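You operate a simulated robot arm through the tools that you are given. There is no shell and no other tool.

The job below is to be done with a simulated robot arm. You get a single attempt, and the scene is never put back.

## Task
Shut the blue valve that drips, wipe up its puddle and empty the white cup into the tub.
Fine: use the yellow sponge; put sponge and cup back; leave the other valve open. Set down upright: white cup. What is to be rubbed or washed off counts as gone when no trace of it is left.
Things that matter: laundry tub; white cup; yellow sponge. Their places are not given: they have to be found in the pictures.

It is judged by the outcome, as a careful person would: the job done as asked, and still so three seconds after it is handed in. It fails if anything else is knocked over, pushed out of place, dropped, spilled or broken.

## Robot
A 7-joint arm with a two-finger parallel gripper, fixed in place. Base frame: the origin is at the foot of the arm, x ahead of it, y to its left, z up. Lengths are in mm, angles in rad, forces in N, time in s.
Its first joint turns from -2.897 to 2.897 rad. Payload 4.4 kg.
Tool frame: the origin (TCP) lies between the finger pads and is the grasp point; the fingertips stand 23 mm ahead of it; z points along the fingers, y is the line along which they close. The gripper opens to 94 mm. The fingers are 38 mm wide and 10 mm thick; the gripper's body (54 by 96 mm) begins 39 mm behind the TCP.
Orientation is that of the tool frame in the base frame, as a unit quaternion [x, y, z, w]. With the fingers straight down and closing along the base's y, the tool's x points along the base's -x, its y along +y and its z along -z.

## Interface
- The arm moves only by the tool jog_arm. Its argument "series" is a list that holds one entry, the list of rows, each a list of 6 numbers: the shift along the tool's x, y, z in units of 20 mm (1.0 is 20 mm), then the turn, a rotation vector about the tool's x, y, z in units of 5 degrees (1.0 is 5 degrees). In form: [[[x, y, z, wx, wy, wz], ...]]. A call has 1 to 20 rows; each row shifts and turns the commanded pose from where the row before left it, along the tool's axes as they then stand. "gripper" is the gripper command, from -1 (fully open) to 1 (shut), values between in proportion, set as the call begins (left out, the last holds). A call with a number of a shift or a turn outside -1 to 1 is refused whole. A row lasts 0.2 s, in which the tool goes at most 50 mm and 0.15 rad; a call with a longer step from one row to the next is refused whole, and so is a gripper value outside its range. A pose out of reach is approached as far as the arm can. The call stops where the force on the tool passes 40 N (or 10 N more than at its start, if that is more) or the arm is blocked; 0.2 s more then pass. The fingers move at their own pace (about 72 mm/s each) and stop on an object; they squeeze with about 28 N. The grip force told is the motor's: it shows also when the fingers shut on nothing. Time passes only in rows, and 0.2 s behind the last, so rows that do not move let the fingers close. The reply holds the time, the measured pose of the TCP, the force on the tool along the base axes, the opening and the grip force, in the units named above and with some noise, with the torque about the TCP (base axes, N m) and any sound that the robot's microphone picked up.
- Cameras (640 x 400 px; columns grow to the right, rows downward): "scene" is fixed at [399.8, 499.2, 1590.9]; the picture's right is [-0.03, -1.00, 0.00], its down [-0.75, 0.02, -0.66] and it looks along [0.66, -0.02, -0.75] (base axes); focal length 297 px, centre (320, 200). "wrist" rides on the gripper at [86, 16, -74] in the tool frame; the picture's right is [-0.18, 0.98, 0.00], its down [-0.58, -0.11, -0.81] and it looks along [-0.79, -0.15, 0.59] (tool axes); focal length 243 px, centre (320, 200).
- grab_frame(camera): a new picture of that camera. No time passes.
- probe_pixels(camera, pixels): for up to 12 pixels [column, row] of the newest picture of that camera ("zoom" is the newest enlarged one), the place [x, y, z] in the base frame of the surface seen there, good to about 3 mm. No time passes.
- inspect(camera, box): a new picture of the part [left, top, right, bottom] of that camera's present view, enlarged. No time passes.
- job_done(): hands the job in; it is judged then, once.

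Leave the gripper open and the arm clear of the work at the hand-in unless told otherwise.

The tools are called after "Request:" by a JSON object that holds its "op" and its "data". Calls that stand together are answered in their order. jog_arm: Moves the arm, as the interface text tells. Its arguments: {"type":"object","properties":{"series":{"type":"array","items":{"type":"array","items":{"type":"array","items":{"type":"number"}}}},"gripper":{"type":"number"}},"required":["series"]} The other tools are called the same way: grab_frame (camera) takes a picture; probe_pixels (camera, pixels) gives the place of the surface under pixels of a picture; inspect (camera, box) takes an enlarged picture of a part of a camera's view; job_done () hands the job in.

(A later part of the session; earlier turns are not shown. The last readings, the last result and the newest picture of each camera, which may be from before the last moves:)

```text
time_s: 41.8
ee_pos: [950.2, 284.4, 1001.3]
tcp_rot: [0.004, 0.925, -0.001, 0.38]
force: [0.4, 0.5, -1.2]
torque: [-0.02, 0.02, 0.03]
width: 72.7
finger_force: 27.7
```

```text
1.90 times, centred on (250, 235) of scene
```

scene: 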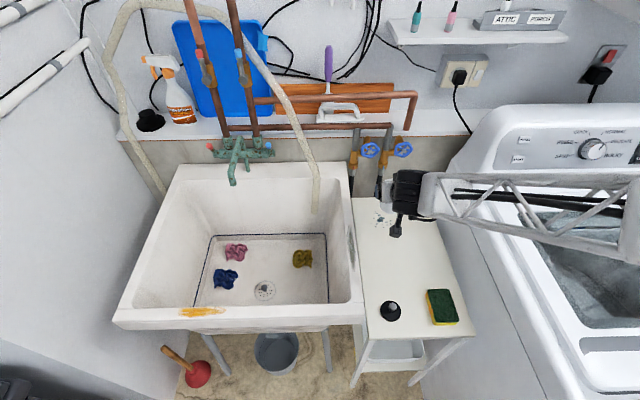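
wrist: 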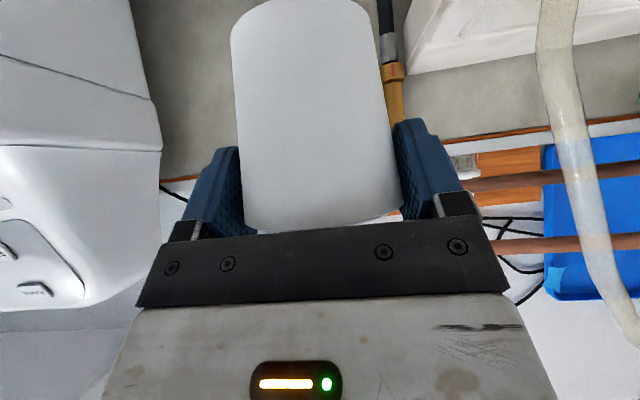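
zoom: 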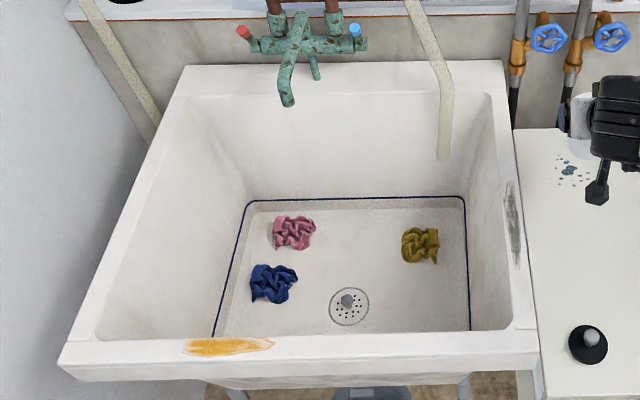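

The tub's rim is at z 887, its floor at 609, and the interior spans y 415–900 and x 700–1100. I'll carry the cup level over the tub's right-hand part, to about (850, 560, 1020), away from hose and faucet.

Request:
{"op": "jog_arm", "data": {"series": [[[0.063, 0.303, -0.092, 0, 0, 0], [0.11, 0.53, -0.162, 0, 0, 0], [0.158, 0.758, -0.231, 0, 0, 0], [0.158, 0.758, -0.231, 0, 0, 0], [0.158, 0.758, -0.231, 0, 0, 0], [0.158, 0.758, -0.231, 0, 0, 0], [0.158, 0.758, -0.231, 0, 0, 0], [0.158, 0.758, -0.231, 0, 0, 0], [0.158, 0.758, -0.231, 0, 0, 0], [0.158, 0.758, -0.231, 0, 0, 0], [0.158, 0.758, -0.231, 0, 0, 0], [0.158, 0.758, -0.231, 0, 0, 0], [0.158, 0.758, -0.231, 0, 0, 0], [0.158, 0.758, -0.231, 0, 0, 0], [0.158, 0.758, -0.231, 0, 0, 0], [0.158, 0.758, -0.231, 0, 0, 0], [0.158, 0.758, -0.231, 0, 0, 0], [0.158, 0.758, -0.231, 0, 0, 0], [0.11, 0.53, -0.162, 0, 0, 0], [0.063, 0.303, -0.092, 0, 0, 0]]]}}

Request:
{"op": "grab_frame", "data": {"camera": "scene"}}

Request:
{"op": "grab_frame", "data": {"camera": "wrist"}}

```text
time_s: 46.0
ee_pos: [849.2, 559.5, 1021.4]
tcp_rot: [0.004, 0.925, -0.001, 0.381]
force: [-0.7, -0.2, -0.3]
torque: [-0.03, -0.01, 0.0]
width: 72.2
finger_force: 28.0
```

```text
taken
```

scene: 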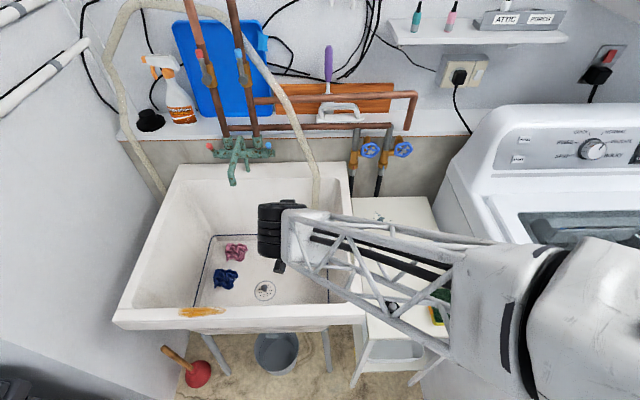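

```text
taken
```

wrist: 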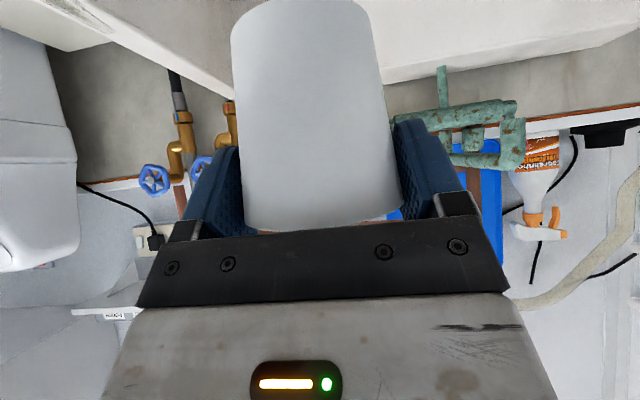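

The cup is over the tub. Now I'll pitch the nose up 30° (cup tilts 30° toward me; the water level shouldn't reach the lip yet).

Request:
{"op": "jog_arm", "data": {"series": [[[0, 0, 0, 0, -0.5, 0], [0, 0, 0, 0, -0.8, 0], [0, 0, 0, 0, -0.9, 0], [0, 0, 0, 0, -0.9, 0], [0, 0, 0, 0, -0.9, 0], [0, 0, 0, 0, -0.9, 0], [0, 0, 0, 0, -0.7, 0], [0, 0, 0, 0, -0.4, 0]]]}}

Request:
{"op": "grab_frame", "data": {"camera": "scene"}}

Request:
{"op": "grab_frame", "data": {"camera": "wrist"}}

```text
time_s: 47.8
ee_pos: [848.9, 559.9, 1018.8]
tcp_rot: [0.003, 0.794, -0.001, 0.607]
force: [-0.1, 0.9, -0.4]
torque: [0.01, 0.05, 0.0]
width: 72.4
finger_force: 27.7
```

```text
taken
```

scene: 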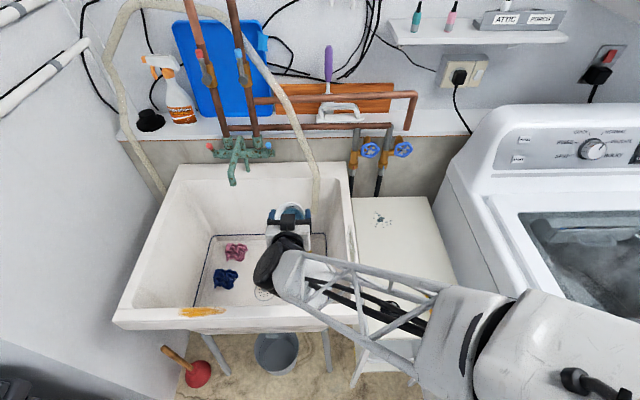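

```text
taken
```

wrist: 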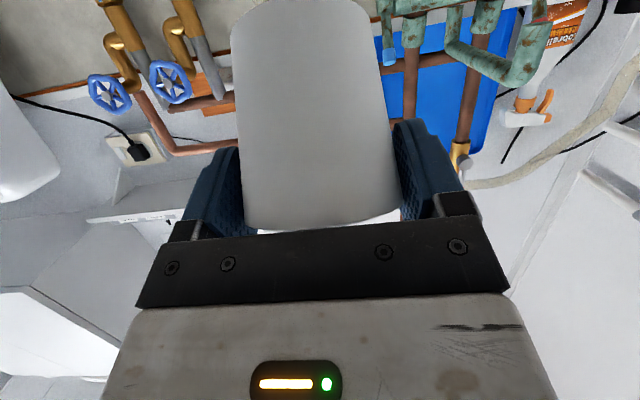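

Pitch is 75° with no slip of the cup. Now I'll roll about the tool axis to pour, 100° first.

Request:
{"op": "jog_arm", "data": {"series": [[[0, 0, 0, 0, 0, 1], [0, 0, 0, 0, 0, 1], [0, 0, 0, 0, 0, 1], [0, 0, 0, 0, 0, 1], [0, 0, 0, 0, 0, 1], [0, 0, 0, 0, 0, 1], [0, 0, 0, 0, 0, 1], [0, 0, 0, 0, 0, 1], [0, 0, 0, 0, 0, 1], [0, 0, 0, 0, 0, 1], [0, 0, 0, 0, 0, 1], [0, 0, 0, 0, 0, 1], [0, 0, 0, 0, 0, 1], [0, 0, 0, 0, 0, 1], [0, 0, 0, 0, 0, 1], [0, 0, 0, 0, 0, 1], [0, 0, 0, 0, 0, 1], [0, 0, 0, 0, 0, 1], [0, 0, 0, 0, 0, 1], [0, 0, 0, 0, 0, 1]]]}}

Request:
{"op": "grab_frame", "data": {"camera": "scene"}}

Request:
{"op": "grab_frame", "data": {"camera": "wrist"}}

```text
time_s: 52.0
ee_pos: [850.9, 560.7, 1020.2]
tcp_rot: [0.611, 0.508, 0.465, 0.391]
force: [-0.4, -0.6, -0.4]
torque: [-0.03, 0.0, 0.0]
width: 72.3
finger_force: 27.9
```

```text
taken
```

scene: 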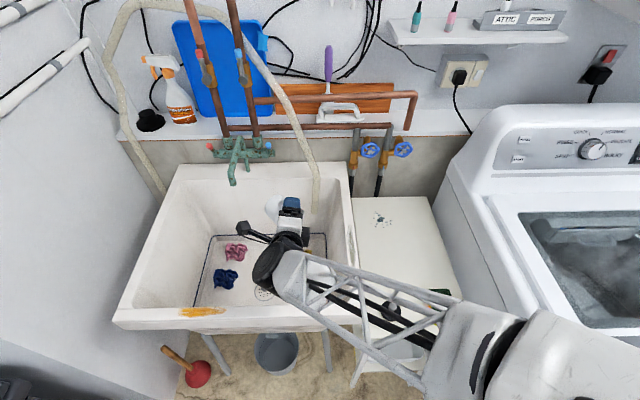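

```text
taken
```

wrist: 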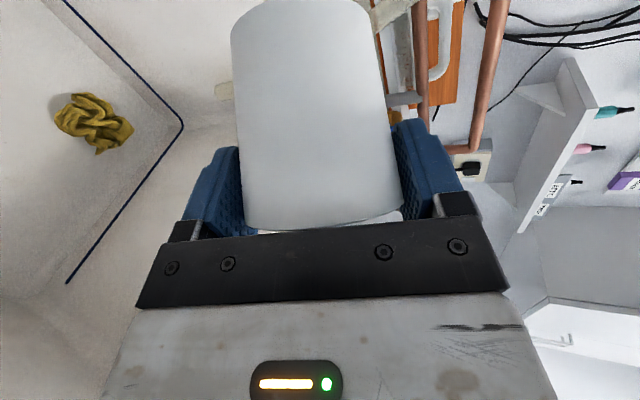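

It's tilted about 86° now. I'll roll another 35° so the mouth points below horizontal, then dwell so it drains.

Request:
{"op": "jog_arm", "data": {"series": [[[0, 0, 0, 0, 0, 1], [0, 0, 0, 0, 0, 1], [0, 0, 0, 0, 0, 1], [0, 0, 0, 0, 0, 1], [0, 0, 0, 0, 0, 1], [0, 0, 0, 0, 0, 1], [0, 0, 0, 0, 0, 1], [0, 0, 0, 0, 0, 0], [0, 0, 0, 0, 0, 0], [0, 0, 0, 0, 0, 0], [0, 0, 0, 0, 0, 0], [0, 0, 0, 0, 0, 0], [0, 0, 0, 0, 0, 0], [0, 0, 0, 0, 0, 0], [0, 0, 0, 0, 0, 0], [0, 0, 0, 0, 0, 0]]]}}

Request:
{"op": "grab_frame", "data": {"camera": "scene"}}

Request:
{"op": "grab_frame", "data": {"camera": "wrist"}}

```text
time_s: 55.4
ee_pos: [850.3, 560.5, 1020.3]
tcp_rot: [0.735, 0.301, 0.561, 0.235]
force: [0.4, -0.1, -0.2]
torque: [0.02, -0.01, -0.01]
width: 72.5
finger_force: 28.3
```

```text
taken
```

scene: 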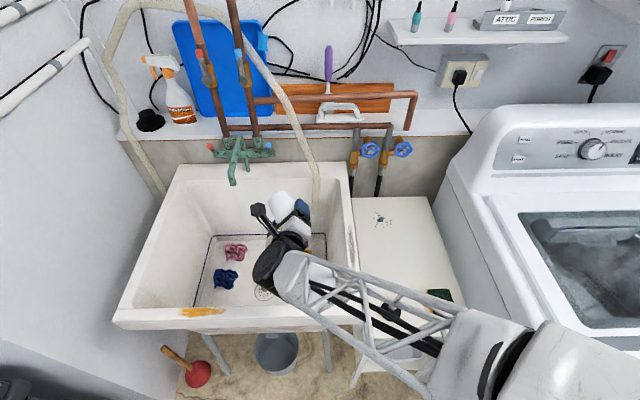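

```text
taken
```

wrist: 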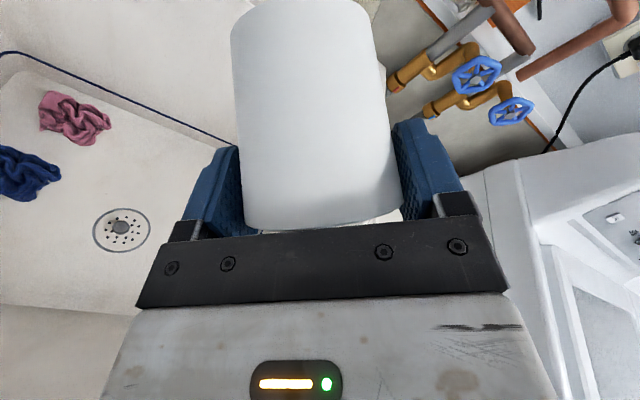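

The cup lies at about 107° and has had nearly 2 s to drain. I'll roll back 100° now, then the remaining 35°, then pitch back.

Request:
{"op": "jog_arm", "data": {"series": [[[0, 0, 0, 0, 0, -1], [0, 0, 0, 0, 0, -1], [0, 0, 0, 0, 0, -1], [0, 0, 0, 0, 0, -1], [0, 0, 0, 0, 0, -1], [0, 0, 0, 0, 0, -1], [0, 0, 0, 0, 0, -1], [0, 0, 0, 0, 0, -1], [0, 0, 0, 0, 0, -1], [0, 0, 0, 0, 0, -1], [0, 0, 0, 0, 0, -1], [0, 0, 0, 0, 0, -1], [0, 0, 0, 0, 0, -1], [0, 0, 0, 0, 0, -1], [0, 0, 0, 0, 0, -1], [0, 0, 0, 0, 0, -1], [0, 0, 0, 0, 0, -1], [0, 0, 0, 0, 0, -1], [0, 0, 0, 0, 0, -1], [0, 0, 0, 0, 0, -1]]]}}

Request:
{"op": "jog_arm", "data": {"series": [[[0, 0, 0, 0, 0, -1], [0, 0, 0, 0, 0, -1], [0, 0, 0, 0, 0, -1], [0, 0, 0, 0, 0, -1], [0, 0, 0, 0, 0, -1], [0, 0, 0, 0, 0, -1], [0, 0, 0, 0, 0, -1], [0, 0, 0, 0, 0, 0]]]}}

Request:
{"op": "inspect", "data": {"camera": "scene", "box": [220, 170, 360, 260]}}

```text
time_s: 59.6
ee_pos: [849.6, 559.4, 1021.5]
tcp_rot: [0.241, 0.757, 0.181, 0.58]
force: [0.4, -0.1, -0.2]
torque: [-0.01, 0.01, 0.03]
width: 72.4
finger_force: 27.8
```

```text
time_s: 61.4
ee_pos: [850.2, 560.4, 1020.4]
tcp_rot: [0.003, 0.795, -0.001, 0.607]
force: [-0.8, 0.7, -0.9]
torque: [0.0, 0.02, -0.01]
width: 72.5
finger_force: 28.0
```

```text
4.44 times, centred on (290, 215) of scene
```

zoom: 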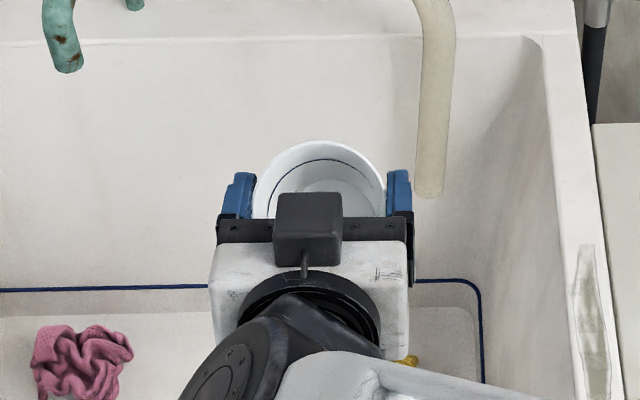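

The cup is empty, with the white bottom showing. Before choosing a spare spot, I'll probe the table's right edge, its front edge, and the washer's side.

Request:
{"op": "probe_pixels", "data": {"camera": "scene", "pixels": [[432, 215], [445, 250], [452, 268], [440, 240], [470, 250], [480, 290], [455, 190], [450, 332], [360, 335], [425, 265], [435, 270], [500, 300]]}}

Request:
{"op": "inspect", "data": {"camera": "scene", "box": [340, 190, 520, 350]}}

```text
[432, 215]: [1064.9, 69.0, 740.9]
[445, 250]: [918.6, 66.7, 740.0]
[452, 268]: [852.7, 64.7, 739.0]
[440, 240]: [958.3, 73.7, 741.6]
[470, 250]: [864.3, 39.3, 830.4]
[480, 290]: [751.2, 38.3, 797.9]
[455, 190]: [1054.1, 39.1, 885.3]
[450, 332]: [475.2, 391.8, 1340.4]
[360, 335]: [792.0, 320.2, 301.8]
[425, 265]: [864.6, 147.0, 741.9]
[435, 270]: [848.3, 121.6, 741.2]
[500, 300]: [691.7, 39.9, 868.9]
```

```text
2.50 times, centred on (430, 270) of scene
```

zoom: 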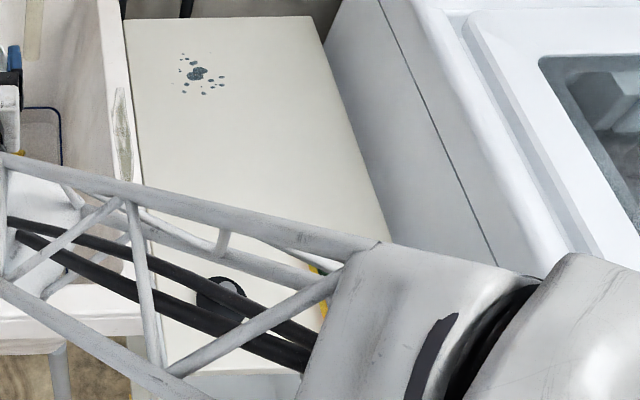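

The spare spot will be (865, 135): open table, 70 mm from the edge and well clear of the washer side (y 39). First I'll pitch the cup upright again (+30°), then carry it right, level, at z≈1020.

Request:
{"op": "jog_arm", "data": {"series": [[[0, 0, 0, 0, 1, 0], [0, 0, 0, 0, 1, 0], [0, 0, 0, 0, 1, 0], [0, 0, 0, 0, 1, 0], [0, 0, 0, 0, 1, 0], [0, 0, 0, 0, 1, 0], [0, 0, 0, 0, 0, 0]]]}}

Request:
{"op": "jog_arm", "data": {"series": [[[0, -0.5, 0, 0, 0, 0], [0, -0.9, 0, 0, 0, 0], [0, -1, 0, 0, 0, 0], [0, -1, 0, 0, 0, 0], [0, -1, 0, 0, 0, 0], [0, -1, 0, 0, 0, 0], [0, -1, 0, 0, 0, 0], [0, -1, 0, 0, 0, 0], [0, -1, 0, 0, 0, 0], [0, -1, 0, 0, 0, 0], [0, -1, 0, 0, 0, 0], [0, -1, 0, 0, 0, 0], [0, -1, 0, 0, 0, 0], [0, -1, 0, 0, 0, 0], [0, -1, 0, 0, 0, 0], [0, -1, 0, 0, 0, 0], [0, -1, 0, 0, 0, 0], [0, -1, 0, 0, 0, 0], [0, -1, 0, 0, 0, 0], [0, -1, 0, 0, 0, 0]]]}}

```text
time_s: 63.0
ee_pos: [850.6, 559.7, 1021.3]
tcp_rot: [0.003, 0.925, -0.001, 0.38]
force: [0.9, -0.7, 0.5]
torque: [0.0, 0.01, -0.01]
width: 72.4
finger_force: 28.4
```

```text
time_s: 67.2
ee_pos: [845.8, 172.3, 1019.2]
tcp_rot: [0.004, 0.924, 0.0, 0.381]
force: [0.7, -0.5, -0.3]
torque: [-0.01, 0.02, 0.03]
width: 72.7
finger_force: 28.0
```

At (846, 172, 1019) with the tool level. I'll descend to about 20 mm above the table at (865, 135).

Request:
{"op": "jog_arm", "data": {"series": [[[0.563, -0.17, 0.691, 0, 0, 0], [0.563, -0.17, 0.691, 0, 0, 0], [0.563, -0.17, 0.691, 0, 0, 0], [0.563, -0.17, 0.691, 0, 0, 0], [0.563, -0.17, 0.691, 0, 0, 0], [0.563, -0.17, 0.691, 0, 0, 0], [0.563, -0.17, 0.691, 0, 0, 0], [0.563, -0.17, 0.691, 0, 0, 0], [0.563, -0.17, 0.691, 0, 0, 0], [0.563, -0.17, 0.691, 0, 0, 0], [0.563, -0.17, 0.691, 0, 0, 0], [0, 0, 0, 0, 0, 0]]]}}

Request:
{"op": "grab_frame", "data": {"camera": "scene"}}

Request:
{"op": "grab_frame", "data": {"camera": "wrist"}}

```text
time_s: 69.8
ee_pos: [867.8, 134.5, 825.6]
tcp_rot: [0.003, 0.925, 0.0, 0.38]
force: [0.5, 0.1, 0.4]
torque: [0.01, -0.01, 0.01]
width: 72.6
finger_force: 28.0
```

```text
taken
```

scene: 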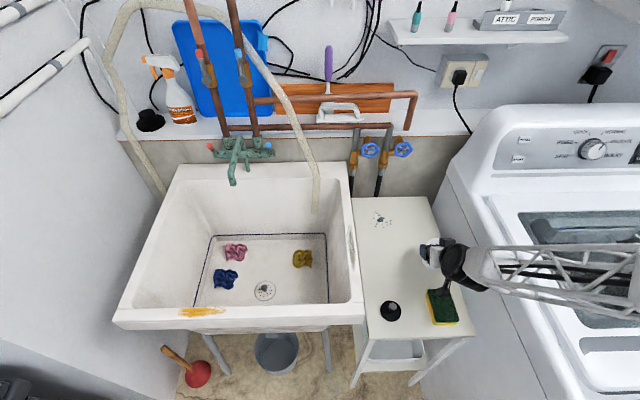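

```text
taken
```

wrist: 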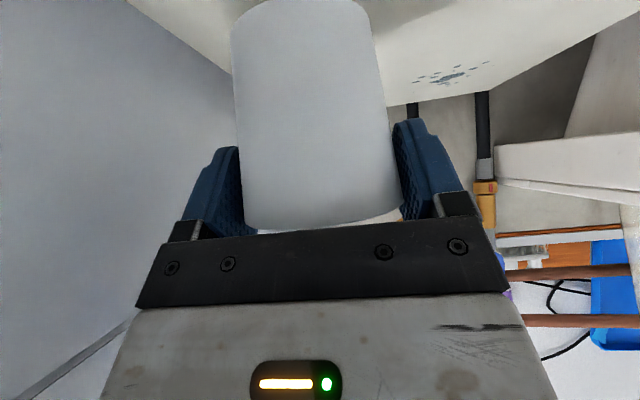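

The wrist camera would come down right above the sponge at this spot, so I'll shift 52 mm further forward to x≈920 before lowering.

Request:
{"op": "jog_arm", "data": {"series": [[[-0.615, 0, 0.611, 0, 0, 0], [-0.615, 0, 0.611, 0, 0, 0], [-0.615, 0, 0.611, 0, 0, 0], [0, 0, 0, 0, 0, 0]]]}}

Request:
{"op": "inspect", "data": {"camera": "scene", "box": [380, 210, 500, 330]}}

```text
time_s: 70.8
ee_pos: [919.8, 135.3, 825.1]
tcp_rot: [0.003, 0.925, 0.0, 0.38]
force: [1.1, 0.7, 0.0]
torque: [0.01, -0.01, 0.03]
width: 72.4
finger_force: 28.2
```

```text
3.33 times, centred on (440, 270) of scene
```

zoom: 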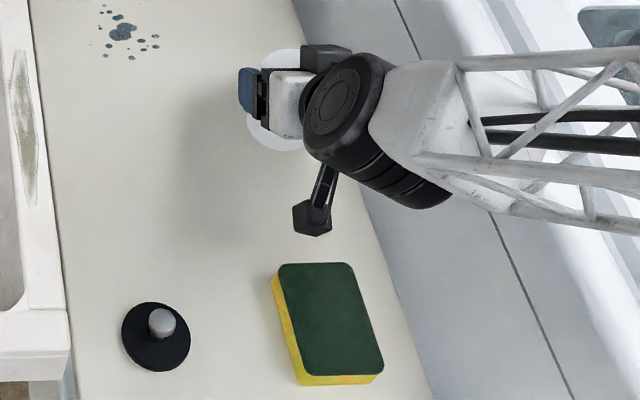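

The camera box now clears the sponge. I'll lower 21.5 mm straight down in small steps.

Request:
{"op": "jog_arm", "data": {"series": [[[0.282, 0, 0.284, 0, 0, 0], [0.247, 0, 0.248, 0, 0, 0], [0.106, 0, 0.106, 0, 0, 0], [0.07, 0, 0.071, 0, 0, 0], [0.035, 0, 0.035, 0, 0, 0], [0, 0, 0, 0, 0, 0]]]}}

```text
time_s: 72.2
ee_pos: [919.2, 134.0, 805.3]
tcp_rot: [0.004, 0.924, 0.0, 0.382]
force: [-0.2, -1.0, 0.5]
torque: [0.0, 0.01, -0.01]
width: 72.2
finger_force: 27.6
```

No contact yet at z≈804–805. I'll keep creeping down by about 0.7 mm a row.

Request:
{"op": "jog_arm", "data": {"series": [[[0.025, 0, 0.025, 0, 0, 0], [0, 0, 0, 0, 0, 0]]]}}

Request:
{"op": "jog_arm", "data": {"series": [[[0.025, 0, 0.025, 0, 0, 0], [0, 0, 0, 0, 0, 0]]]}}

```text
time_s: 72.8
ee_pos: [919.8, 135.2, 804.7]
tcp_rot: [0.004, 0.925, 0.0, 0.381]
force: [0.8, -0.3, -0.8]
torque: [-0.02, 0.01, -0.01]
width: 72.4
finger_force: 28.1
```

```text
time_s: 73.4
ee_pos: [919.5, 134.4, 804.1]
tcp_rot: [0.004, 0.924, -0.001, 0.382]
force: [-0.2, 0.2, 2.8]
torque: [0.05, 0.01, 0.03]
width: 72.3
finger_force: 28.2
```

A first hint of contact (2.8 N). One more 0.5 mm to be sure it is seated.

Request:
{"op": "jog_arm", "data": {"series": [[[0.016, 0, 0.016, 0, 0, 0], [0, 0, 0, 0, 0, 0]]]}}

```text
time_s: 74.0
ee_pos: [919.2, 135.1, 802.4]
tcp_rot: [0.004, 0.925, -0.001, 0.381]
force: [0.9, -2.3, 7.8]
torque: [0.07, -0.09, -0.05]
width: 72.4
finger_force: 27.7
```

Seated (7.8 N). I'll open the gripper and back out along the tool axis.

Request:
{"op": "jog_arm", "data": {"series": [[[0, 0, 0, 0, 0, 0], [0, 0, 0, 0, 0, 0], [0, 0, 0, 0, 0, 0]]], "gripper": -1}}

Request:
{"op": "jog_arm", "data": {"series": [[[0, 0, -0.5, 0, 0, 0], [0, 0, -0.8, 0, 0, 0], [0, 0, -1, 0, 0, 0], [0, 0, -1, 0, 0, 0], [0, 0, -1, 0, 0, 0], [0, 0, -1, 0, 0, 0], [-0.7, 0, -0.7, 0, 0, 0], [-0.7, 0, -0.7, 0, 0, 0]]]}}

Request:
{"op": "grab_frame", "data": {"camera": "scene"}}

Request:
{"op": "grab_frame", "data": {"camera": "wrist"}}

```text
time_s: 74.8
ee_pos: [918.2, 136.1, 802.1]
tcp_rot: [0.004, 0.925, 0.0, 0.38]
force: [0.6, -0.2, -0.2]
torque: [-0.02, -0.01, 0.0]
width: 94.0
finger_force: 0.2
```

```text
time_s: 76.6
ee_pos: [843.0, 138.1, 918.7]
tcp_rot: [0.004, 0.925, -0.001, 0.38]
force: [0.4, 0.4, 0.5]
torque: [-0.02, 0.01, -0.02]
width: 94.2
finger_force: 0.1
```

```text
taken
```

scene: 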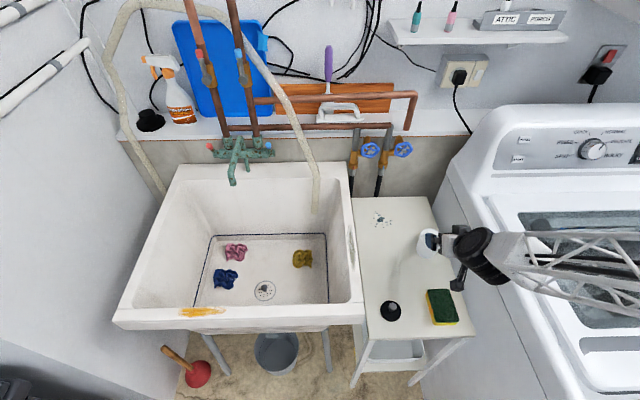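

```text
taken
```

wrist: 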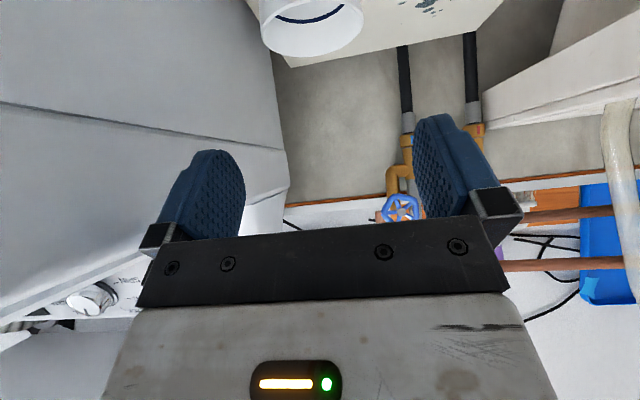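

The cup is standing upright at the spare spot. Now the sponge: I'll zoom in and probe its corners.

Request:
{"op": "inspect", "data": {"camera": "scene", "box": [410, 275, 480, 335]}}

```text
6.67 times, centred on (445, 305) of scene
```

zoom: 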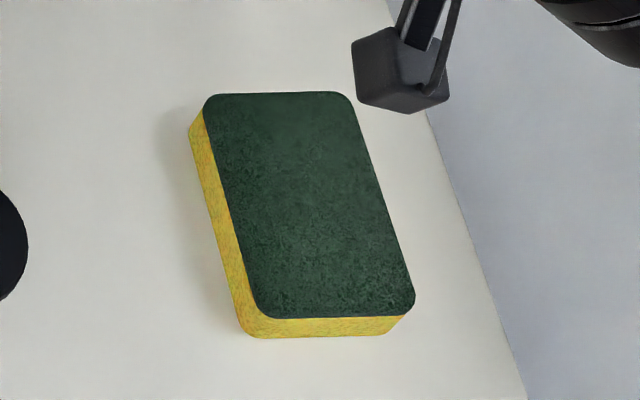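

Request:
{"op": "probe_pixels", "data": {"camera": "zoom", "pixels": [[212, 100], [345, 98], [408, 308], [260, 312], [205, 115], [230, 200], [378, 200], [330, 312], [280, 95], [195, 140], [225, 270], [400, 325]]}}

```text
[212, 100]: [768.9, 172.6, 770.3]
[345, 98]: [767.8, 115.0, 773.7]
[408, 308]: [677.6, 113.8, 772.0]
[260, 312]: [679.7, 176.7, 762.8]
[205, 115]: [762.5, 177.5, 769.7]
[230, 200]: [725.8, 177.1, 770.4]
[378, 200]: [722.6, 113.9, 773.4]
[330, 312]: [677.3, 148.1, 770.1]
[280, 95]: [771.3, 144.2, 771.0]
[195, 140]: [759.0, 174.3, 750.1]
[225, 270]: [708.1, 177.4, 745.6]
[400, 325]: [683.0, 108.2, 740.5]
```

The sponge is axis-aligned: x 676–771, y 112–178, top z 771, centre (723.5, 145). I'll pitch the tool to 30° from vertical (needed to reach the puddle with the sponge flat) and go above the sponge.

Request:
{"op": "jog_arm", "data": {"series": [[[0, 0, 0, 0, 1, 0], [0, 0, 0, 0, 1, 0], [0, 0, 0, 0, 1, 0], [0.877, 0.05, -0.187, 0, 0, 0], [0.877, 0.05, -0.187, 0, 0, 0], [0.877, 0.05, -0.187, 0, 0, 0], [0.877, 0.05, -0.187, 0, 0, 0], [0.877, 0.05, -0.187, 0, 0, 0], [0.877, 0.05, -0.187, 0, 0, 0], [0.877, 0.05, -0.187, 0, 0, 0], [0, 0, 0, 0, 0, 0]]]}}

Request:
{"op": "grab_frame", "data": {"camera": "scene"}}

Request:
{"op": "grab_frame", "data": {"camera": "wrist"}}

```text
time_s: 79.0
ee_pos: [728.1, 140.6, 872.7]
tcp_rot: [0.006, 0.958, -0.01, 0.287]
force: [0.1, 0.3, 0.1]
torque: [0.0, 0.03, -0.03]
width: 94.1
finger_force: 0.1
out of reach, approached as far as the arm can: row 3
```

```text
taken
```

scene: 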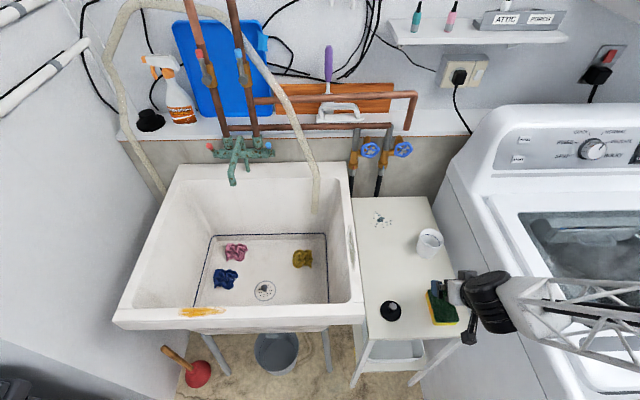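

```text
taken
```

wrist: 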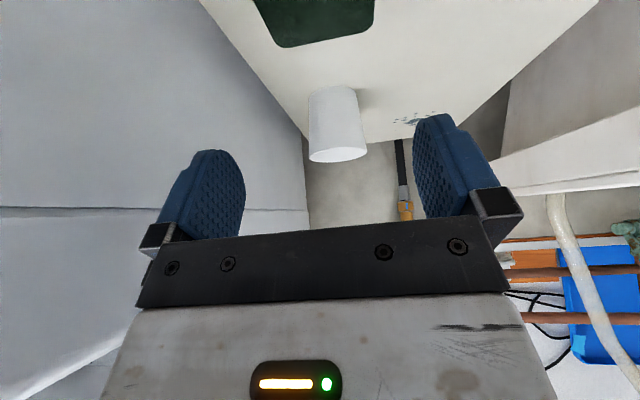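

The pitch settled at 33° (30° was just out of reach here), which is fine. I'll correct a 1.3° sideways tilt and go down to z≈830 over the sponge.

Request:
{"op": "jog_arm", "data": {"series": [[[0.755, 0.11, 0.78, -0.13, 0, 0], [0.755, 0.11, 0.78, -0.13, 0, -0.07], [0, 0, 0, 0, 0, 0]]]}}

Request:
{"op": "inspect", "data": {"camera": "scene", "box": [400, 250, 500, 350]}}

Request:
{"op": "grab_frame", "data": {"camera": "wrist"}}

```text
time_s: 79.8
ee_pos: [719.9, 145.1, 830.5]
tcp_rot: [0.0, 0.958, 0.001, 0.287]
force: [0.3, 0.4, 0.3]
torque: [0.01, -0.02, -0.01]
width: 93.7
finger_force: 0.2
```

```text
4.00 times, centred on (450, 300) of scene
```

zoom: 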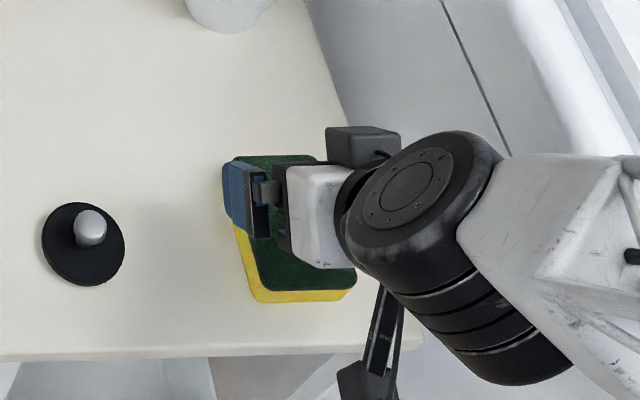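

```text
taken
```

wrist: 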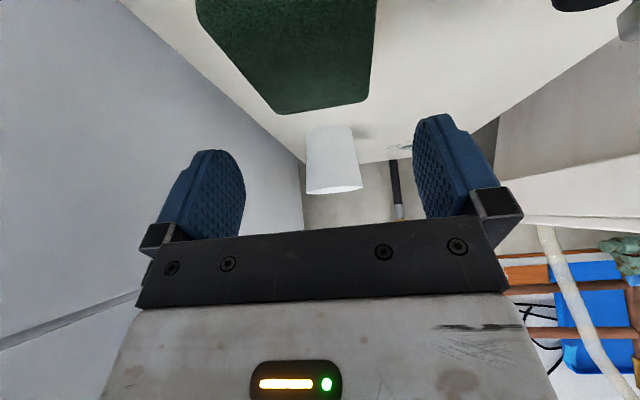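

The tool is squared up and the fingers straddle the sponge in y. I'll descend 55 mm straight to z≈775.

Request:
{"op": "jog_arm", "data": {"series": [[[0.378, 0, 0.574, 0, 0, 0], [0.378, 0, 0.574, 0, 0, 0], [0.378, 0, 0.574, 0, 0, 0], [0.378, 0, 0.574, 0, 0, 0], [0, 0, 0, 0, 0, 0]]]}}

Request:
{"op": "grab_frame", "data": {"camera": "wrist"}}

Request:
{"op": "inspect", "data": {"camera": "scene", "box": [400, 250, 500, 350]}}

```text
time_s: 81.0
ee_pos: [721.4, 145.0, 774.4]
tcp_rot: [0.0, 0.958, 0.001, 0.287]
force: [-0.4, -0.9, 0.0]
torque: [0.01, 0.02, 0.0]
width: 93.9
finger_force: 0.0
```

```text
taken
```

wrist: 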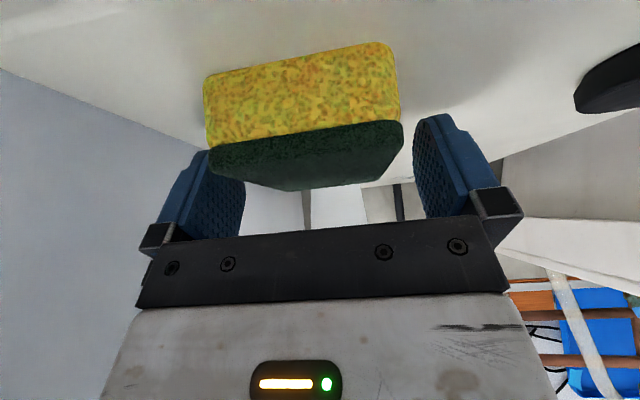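

```text
4.00 times, centred on (450, 300) of scene
```

zoom: 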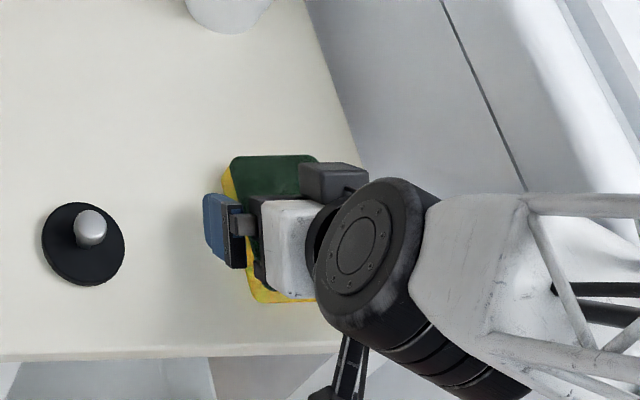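

The sponge sits between the fingers. I'll close the gripper.

Request:
{"op": "jog_arm", "data": {"series": [[[0, 0, 0, 0, 0, 0], [0, 0, 0, 0, 0, 0], [0, 0, 0, 0, 0, 0], [0, 0, 0, 0, 0, 0]]], "gripper": 1}}

Request:
{"op": "grab_frame", "data": {"camera": "wrist"}}

```text
time_s: 82.0
ee_pos: [721.1, 145.1, 776.0]
tcp_rot: [0.0, 0.958, 0.001, 0.287]
force: [-0.2, -0.6, -0.2]
torque: [-0.01, 0.02, -0.04]
width: 63.7
finger_force: 28.0
```

```text
taken
```

wrist: 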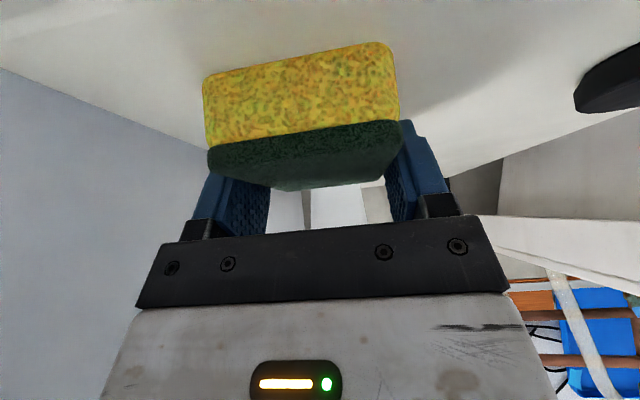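

Gripped at 63.7 mm. I'll lift it 110 mm straight up.

Request:
{"op": "jog_arm", "data": {"series": [[[-0.275, 0, -0.418, 0, 0, 0], [-0.506, 0, -0.768, 0, 0, 0], [-0.506, 0, -0.768, 0, 0, 0], [-0.506, 0, -0.768, 0, 0, 0], [-0.506, 0, -0.768, 0, 0, 0], [-0.506, 0, -0.768, 0, 0, 0], [-0.275, 0, -0.418, 0, 0, 0]]]}}

Request:
{"op": "grab_frame", "data": {"camera": "wrist"}}

```text
time_s: 83.6
ee_pos: [719.6, 140.7, 886.3]
tcp_rot: [0.001, 0.958, 0.001, 0.286]
force: [-0.4, 0.5, -0.2]
torque: [-0.01, 0.01, 0.02]
width: 63.7
finger_force: 27.4
```

```text
taken
```

wrist: 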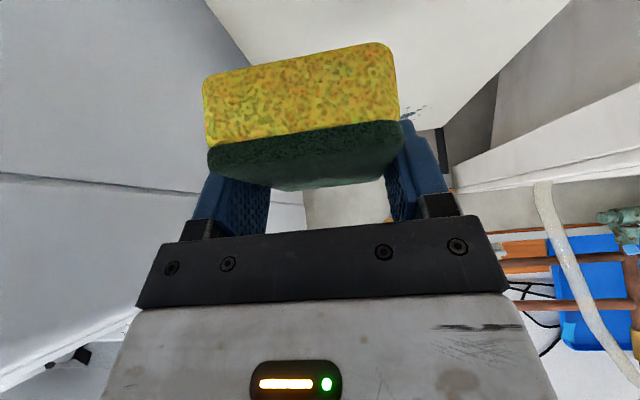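

The sponge is held flat. Now I'll carry it forward and left, at this height, to over the puddle at (1055, 262).

Request:
{"op": "jog_arm", "data": {"series": [[[-0.924, 0.403, 0.627, 0, 0, 0], [-0.924, 0.403, 0.627, 0, 0, 0], [-0.924, 0.403, 0.627, 0, 0, 0], [-0.924, 0.403, 0.627, 0, 0, 0], [-0.924, 0.403, 0.627, 0, 0, 0], [-0.924, 0.403, 0.627, 0, 0, 0], [-0.924, 0.403, 0.627, 0, 0, 0], [-0.924, 0.403, 0.627, 0, 0, 0], [-0.924, 0.403, 0.627, 0, 0, 0], [-0.924, 0.403, 0.627, 0, 0, 0], [-0.924, 0.403, 0.627, 0, 0, 0], [-0.924, 0.403, 0.627, 0, 0, 0], [-0.924, 0.403, 0.627, 0, 0, 0], [-0.924, 0.403, 0.627, 0, 0, 0], [-0.924, 0.403, 0.627, 0, 0, 0], [0, 0, 0, 0, 0, 0]]]}}

Request:
{"op": "grab_frame", "data": {"camera": "scene"}}

Request:
{"op": "grab_frame", "data": {"camera": "wrist"}}

```text
time_s: 87.0
ee_pos: [1052.9, 265.8, 881.4]
tcp_rot: [0.0, 0.958, 0.001, 0.287]
force: [0.1, 0.6, -0.1]
torque: [0.01, 0.0, 0.0]
width: 63.6
finger_force: 27.9
```

```text
taken
```

scene: 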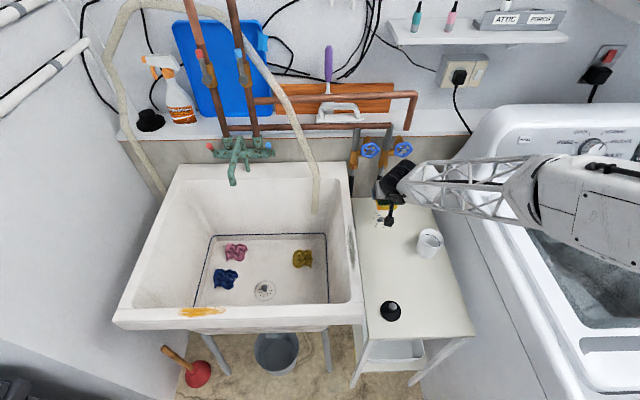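

```text
taken
```

wrist: 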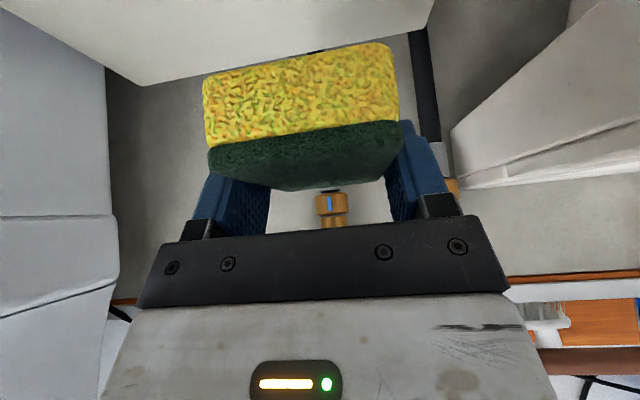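

Reach is fine. I'll descend toward the table to about 6 mm above the surface.

Request:
{"op": "jog_arm", "data": {"series": [[[0.449, 0, 0.682, 0, 0, 0], [0.449, 0, 0.682, 0, 0, 0], [0.449, 0, 0.682, 0, 0, 0], [0.449, 0, 0.682, 0, 0, 0], [0.449, 0, 0.682, 0, 0, 0], [0.449, 0, 0.682, 0, 0, 0], [0, 0, 0, 0, 0, 0]]]}}

Request:
{"op": "jog_arm", "data": {"series": [[[0.055, 0, 0.0835, 0, 0, 0], [0.055, 0, 0.0835, 0, 0, 0], [0, 0, 0, 0, 0, 0]]]}}

Request:
{"op": "inspect", "data": {"camera": "scene", "box": [340, 180, 460, 270]}}

```text
time_s: 88.6
ee_pos: [1054.0, 267.4, 784.8]
tcp_rot: [0.0, 0.958, 0.001, 0.287]
force: [-0.9, -0.1, 0.3]
torque: [-0.02, 0.02, 0.0]
width: 63.4
finger_force: 28.3
```

```text
time_s: 89.4
ee_pos: [1053.9, 267.3, 779.5]
tcp_rot: [0.001, 0.958, 0.001, 0.286]
force: [0.5, 0.5, 0.9]
torque: [-0.01, 0.03, -0.01]
width: 63.4
finger_force: 28.1
```

```text
4.44 times, centred on (400, 225) of scene
```

zoom: 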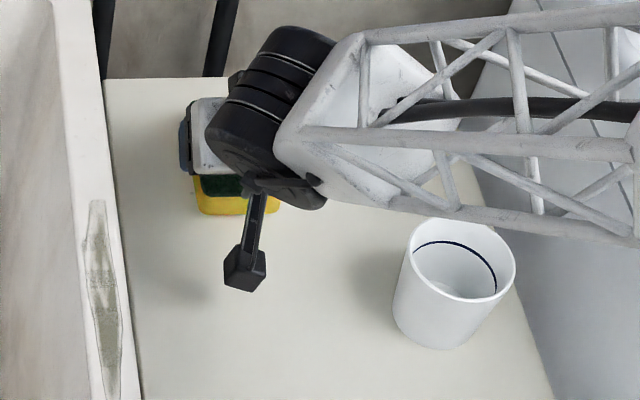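

About 4 mm to go. I'll creep down in 1 mm steps, watching the force.

Request:
{"op": "jog_arm", "data": {"series": [[[0.0275, 0, 0.042, 0, 0, 0], [0.0275, 0, 0.042, 0, 0, 0], [0.0275, 0, 0.042, 0, 0, 0], [0, 0, 0, 0, 0, 0]]]}}

Request:
{"op": "jog_arm", "data": {"series": [[[0.0275, 0, 0.042, 0, 0, 0], [0, 0, 0, 0, 0, 0]]]}}

```text
time_s: 90.4
ee_pos: [1053.6, 267.1, 777.1]
tcp_rot: [0.001, 0.958, 0.001, 0.286]
force: [1.0, 0.6, -0.1]
torque: [-0.02, 0.05, 0.03]
width: 63.7
finger_force: 28.0
```

```text
time_s: 91.0
ee_pos: [1054.2, 266.4, 775.7]
tcp_rot: [0.001, 0.958, 0.001, 0.286]
force: [-0.4, -0.2, -0.3]
torque: [-0.02, 0.0, -0.02]
width: 63.5
finger_force: 28.0
```

Request:
{"op": "jog_arm", "data": {"series": [[[0.0275, 0, 0.042, 0, 0, 0], [0, 0, 0, 0, 0, 0]]]}}

Request:
{"op": "jog_arm", "data": {"series": [[[0.0275, 0, 0.042, 0, 0, 0], [0, 0, 0, 0, 0, 0]]]}}

```text
time_s: 91.6
ee_pos: [1052.7, 265.4, 775.7]
tcp_rot: [0.0, 0.958, 0.0, 0.287]
force: [-0.8, 1.0, -0.5]
torque: [0.0, 0.01, 0.0]
width: 63.1
finger_force: 27.8
```

```text
time_s: 92.2
ee_pos: [1053.0, 265.2, 772.7]
tcp_rot: [0.001, 0.958, 0.0, 0.288]
force: [-0.1, -0.4, 6.9]
torque: [-0.02, 0.03, -0.02]
width: 63.4
finger_force: 27.9
```

Contact: 7 N. Now I'll wipe with light pressure: left to y 285, right to 235, forward 17 mm, left again, then back.

Request:
{"op": "jog_arm", "data": {"series": [[[0.014, 0, 0.021, 0, 0, 0], [0, 0.5, 0, 0, 0, 0], [0, 0.5, 0, 0, 0, 0], [0, -0.5, 0, 0, 0, 0], [0, -0.5, 0, 0, 0, 0], [0, -0.5, 0, 0, 0, 0], [0, -0.5, 0, 0, 0, 0], [0, -0.5, 0, 0, 0, 0], [-0.355, 0, 0.233, 0, 0, 0], [-0.355, 0, 0.233, 0, 0, 0], [0, 0.5, 0, 0, 0, 0], [0, 0.5, 0, 0, 0, 0], [0, 0.5, 0, 0, 0, 0], [0, 0.5, 0, 0, 0, 0], [0, 0.5, 0, 0, 0, 0]]]}}

Request:
{"op": "inspect", "data": {"camera": "scene", "box": [340, 180, 460, 270]}}

Request:
{"op": "grab_frame", "data": {"camera": "wrist"}}

```text
time_s: 95.4
ee_pos: [1070.4, 287.5, 773.9]
tcp_rot: [0.0, 0.958, 0.001, 0.287]
force: [-0.3, -4.0, 5.9]
torque: [-0.05, -0.09, -0.03]
width: 63.7
finger_force: 28.0
```

```text
4.44 times, centred on (400, 225) of scene
```

zoom: 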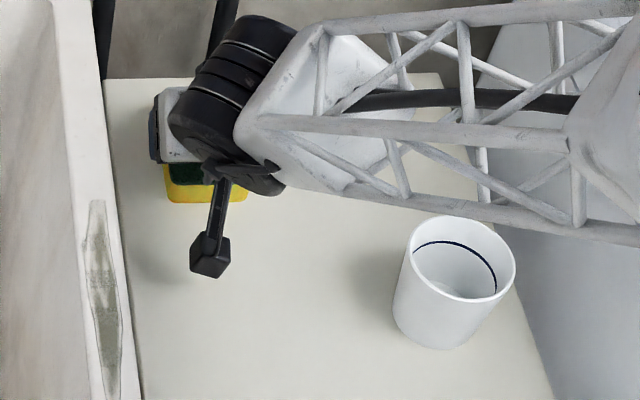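

```text
taken
```

wrist: 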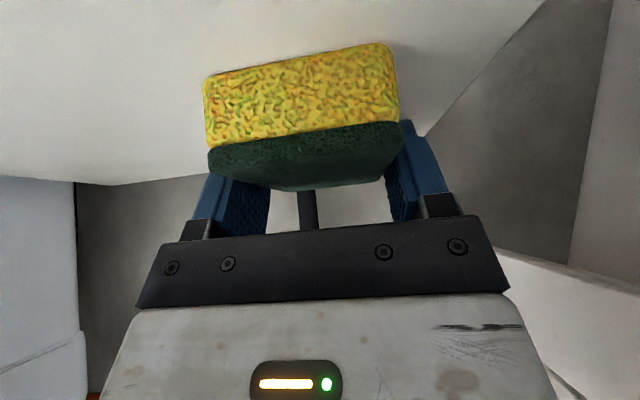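

Contact is kept at 6 N. I'll continue with a second lane nearer to me (x≈1036) and then back through the middle and the far lane.

Request:
{"op": "jog_arm", "data": {"series": [[[0.71, 0, -0.467, 0, 0, 0], [0.71, 0, -0.467, 0, 0, 0], [0, -0.6, 0, 0, 0, 0], [0, -0.6, 0, 0, 0, 0], [0, -0.6, 0, 0, 0, 0], [0, -0.6, 0, 0, 0, 0], [-0.42, 0, 0.275, 0, 0, 0], [-0.42, 0, 0.275, 0, 0, 0], [0, 0.6, 0, 0, 0, 0], [0, 0.6, 0, 0, 0, 0], [0, 0.6, 0, 0, 0, 0], [0, 0.6, 0, 0, 0, 0], [-0.42, 0, 0.275, 0, 0, 0], [-0.42, 0, 0.275, 0, 0, 0], [0, -0.6, 0, 0, 0, 0], [0, -0.6, 0, 0, 0, 0], [0, -0.6, 0, 0, 0, 0], [0, -0.6, 0, 0, 0, 0]]]}}

Request:
{"op": "inspect", "data": {"camera": "scene", "box": [340, 180, 460, 270]}}

```text
time_s: 99.2
ee_pos: [1077.1, 236.9, 773.7]
tcp_rot: [0.0, 0.958, 0.001, 0.288]
force: [2.1, 5.7, 12.3]
torque: [0.17, -0.16, 0.03]
width: 63.6
finger_force: 28.1
```

```text
4.44 times, centred on (400, 225) of scene
```

zoom: 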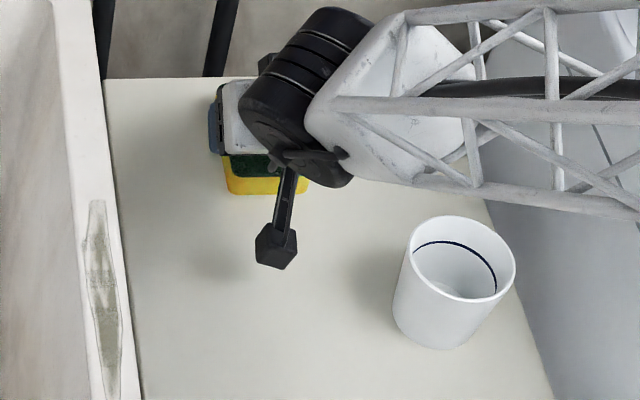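

The visible surface looks clean. I'll lift 110 mm and pull the arm back toward the sponge's home so the camera can see the table.

Request:
{"op": "jog_arm", "data": {"series": [[[-0.275, 0, -0.418, 0, 0, 0], [-0.506, 0, -0.768, 0, 0, 0], [-0.506, 0, -0.768, 0, 0, 0], [-0.506, 0, -0.768, 0, 0, 0], [-0.506, 0, -0.768, 0, 0, 0], [-0.506, 0, -0.768, 0, 0, 0], [-0.275, 0, -0.418, 0, 0, 0], [0.836, -0.1, -0.549, 0, 0, 0], [0.836, -0.2, -0.549, 0, 0, 0], [0.836, -0.2, -0.549, 0, 0, 0], [0.836, -0.2, -0.549, 0, 0, 0], [0.836, -0.2, -0.549, 0, 0, 0], [0.836, -0.2, -0.549, 0, 0, 0], [0.836, -0.2, -0.549, 0, 0, 0], [0.836, -0.2, -0.549, 0, 0, 0]]]}}

Request:
{"op": "grab_frame", "data": {"camera": "scene"}}

Request:
{"op": "inspect", "data": {"camera": "scene", "box": [345, 190, 435, 250]}}

```text
time_s: 102.4
ee_pos: [916.3, 207.0, 885.6]
tcp_rot: [0.001, 0.958, 0.0, 0.288]
force: [0.1, -0.8, -0.6]
torque: [-0.01, -0.01, 0.0]
width: 63.7
finger_force: 28.3
```

```text
taken
```

scene: 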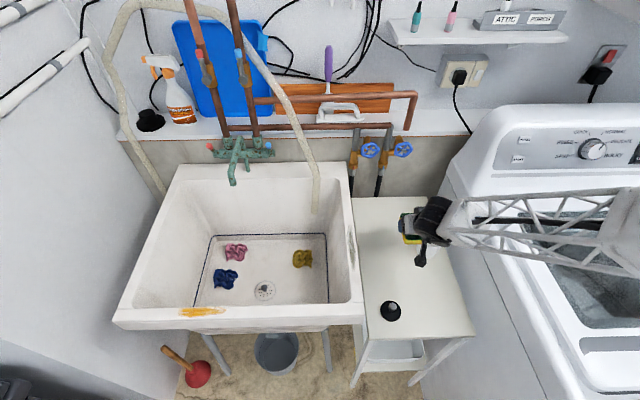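

```text
6.67 times, centred on (390, 220) of scene
```

zoom: 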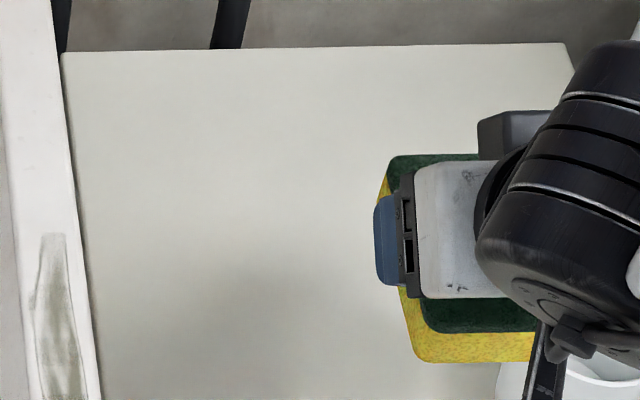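

The puddle area looks clean. I'll zoom tighter to look for faint leftover drops.

Request:
{"op": "inspect", "data": {"camera": "scene", "box": [350, 194, 400, 228]}}

Request:
{"op": "grab_frame", "data": {"camera": "wrist"}}

```text
11.76 times, centred on (375, 211) of scene
```

zoom: 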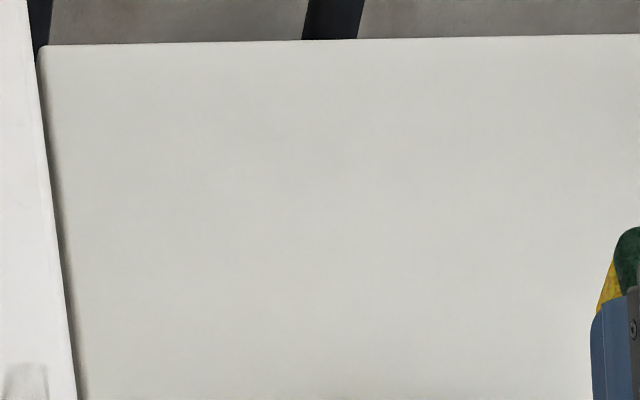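

```text
taken
```

wrist: 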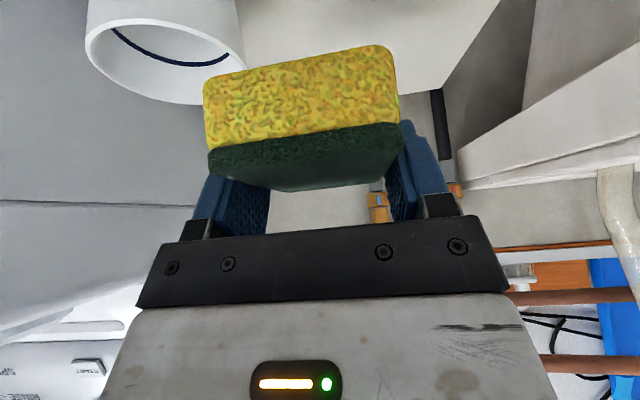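

It's clean here. The arm still hides the right part, so I'll check it again later. Now I'll carry the sponge back above its home, TCP (721, 145).

Request:
{"op": "jog_arm", "data": {"series": [[[0.816, -0.31, -0.533, 0, 0, 0], [0.816, -0.31, -0.533, 0, 0, 0], [0.816, -0.31, -0.533, 0, 0, 0], [0.816, -0.31, -0.533, 0, 0, 0], [0.816, -0.31, -0.533, 0, 0, 0], [0.816, -0.31, -0.533, 0, 0, 0], [0.816, -0.31, -0.533, 0, 0, 0], [0.816, -0.31, -0.533, 0, 0, 0], [0.816, -0.31, -0.533, 0, 0, 0], [0.816, -0.31, -0.533, 0, 0, 0], [0, 0, 0, 0, 0, 0]]]}}

Request:
{"op": "grab_frame", "data": {"camera": "scene"}}

Request:
{"op": "inspect", "data": {"camera": "scene", "box": [350, 194, 440, 250]}}

```text
time_s: 104.8
ee_pos: [722.7, 146.0, 884.9]
tcp_rot: [0.001, 0.958, 0.0, 0.288]
force: [-0.3, 0.6, 1.1]
torque: [0.02, -0.01, 0.0]
width: 63.5
finger_force: 28.3
```

```text
taken
```

scene: 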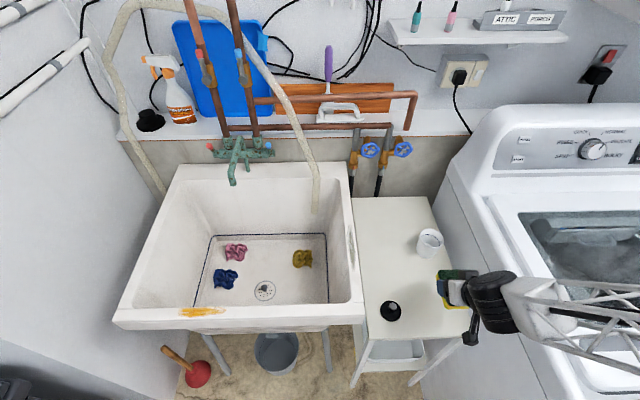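

```text
7.11 times, centred on (395, 222) of scene
```

zoom: 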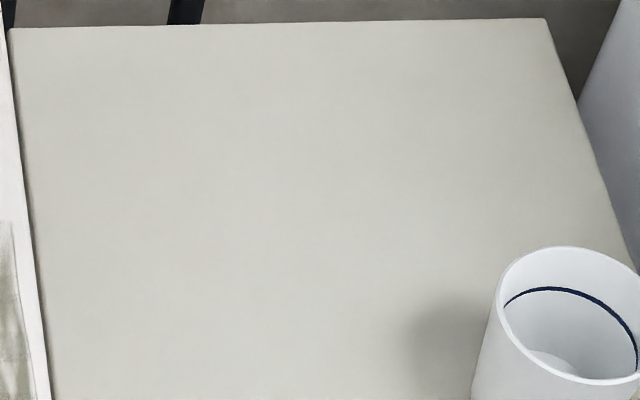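

It's clean in the full view. One more tight zoom on the former puddle before I give up the sponge.

Request:
{"op": "inspect", "data": {"camera": "scene", "box": [365, 200, 405, 226]}}

```text
15.38 times, centred on (385, 213) of scene
```

zoom: 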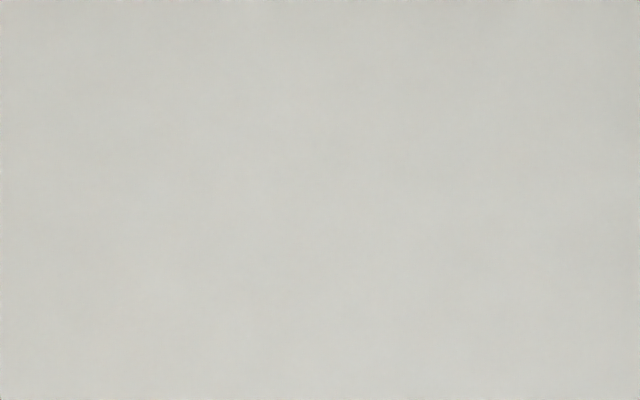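

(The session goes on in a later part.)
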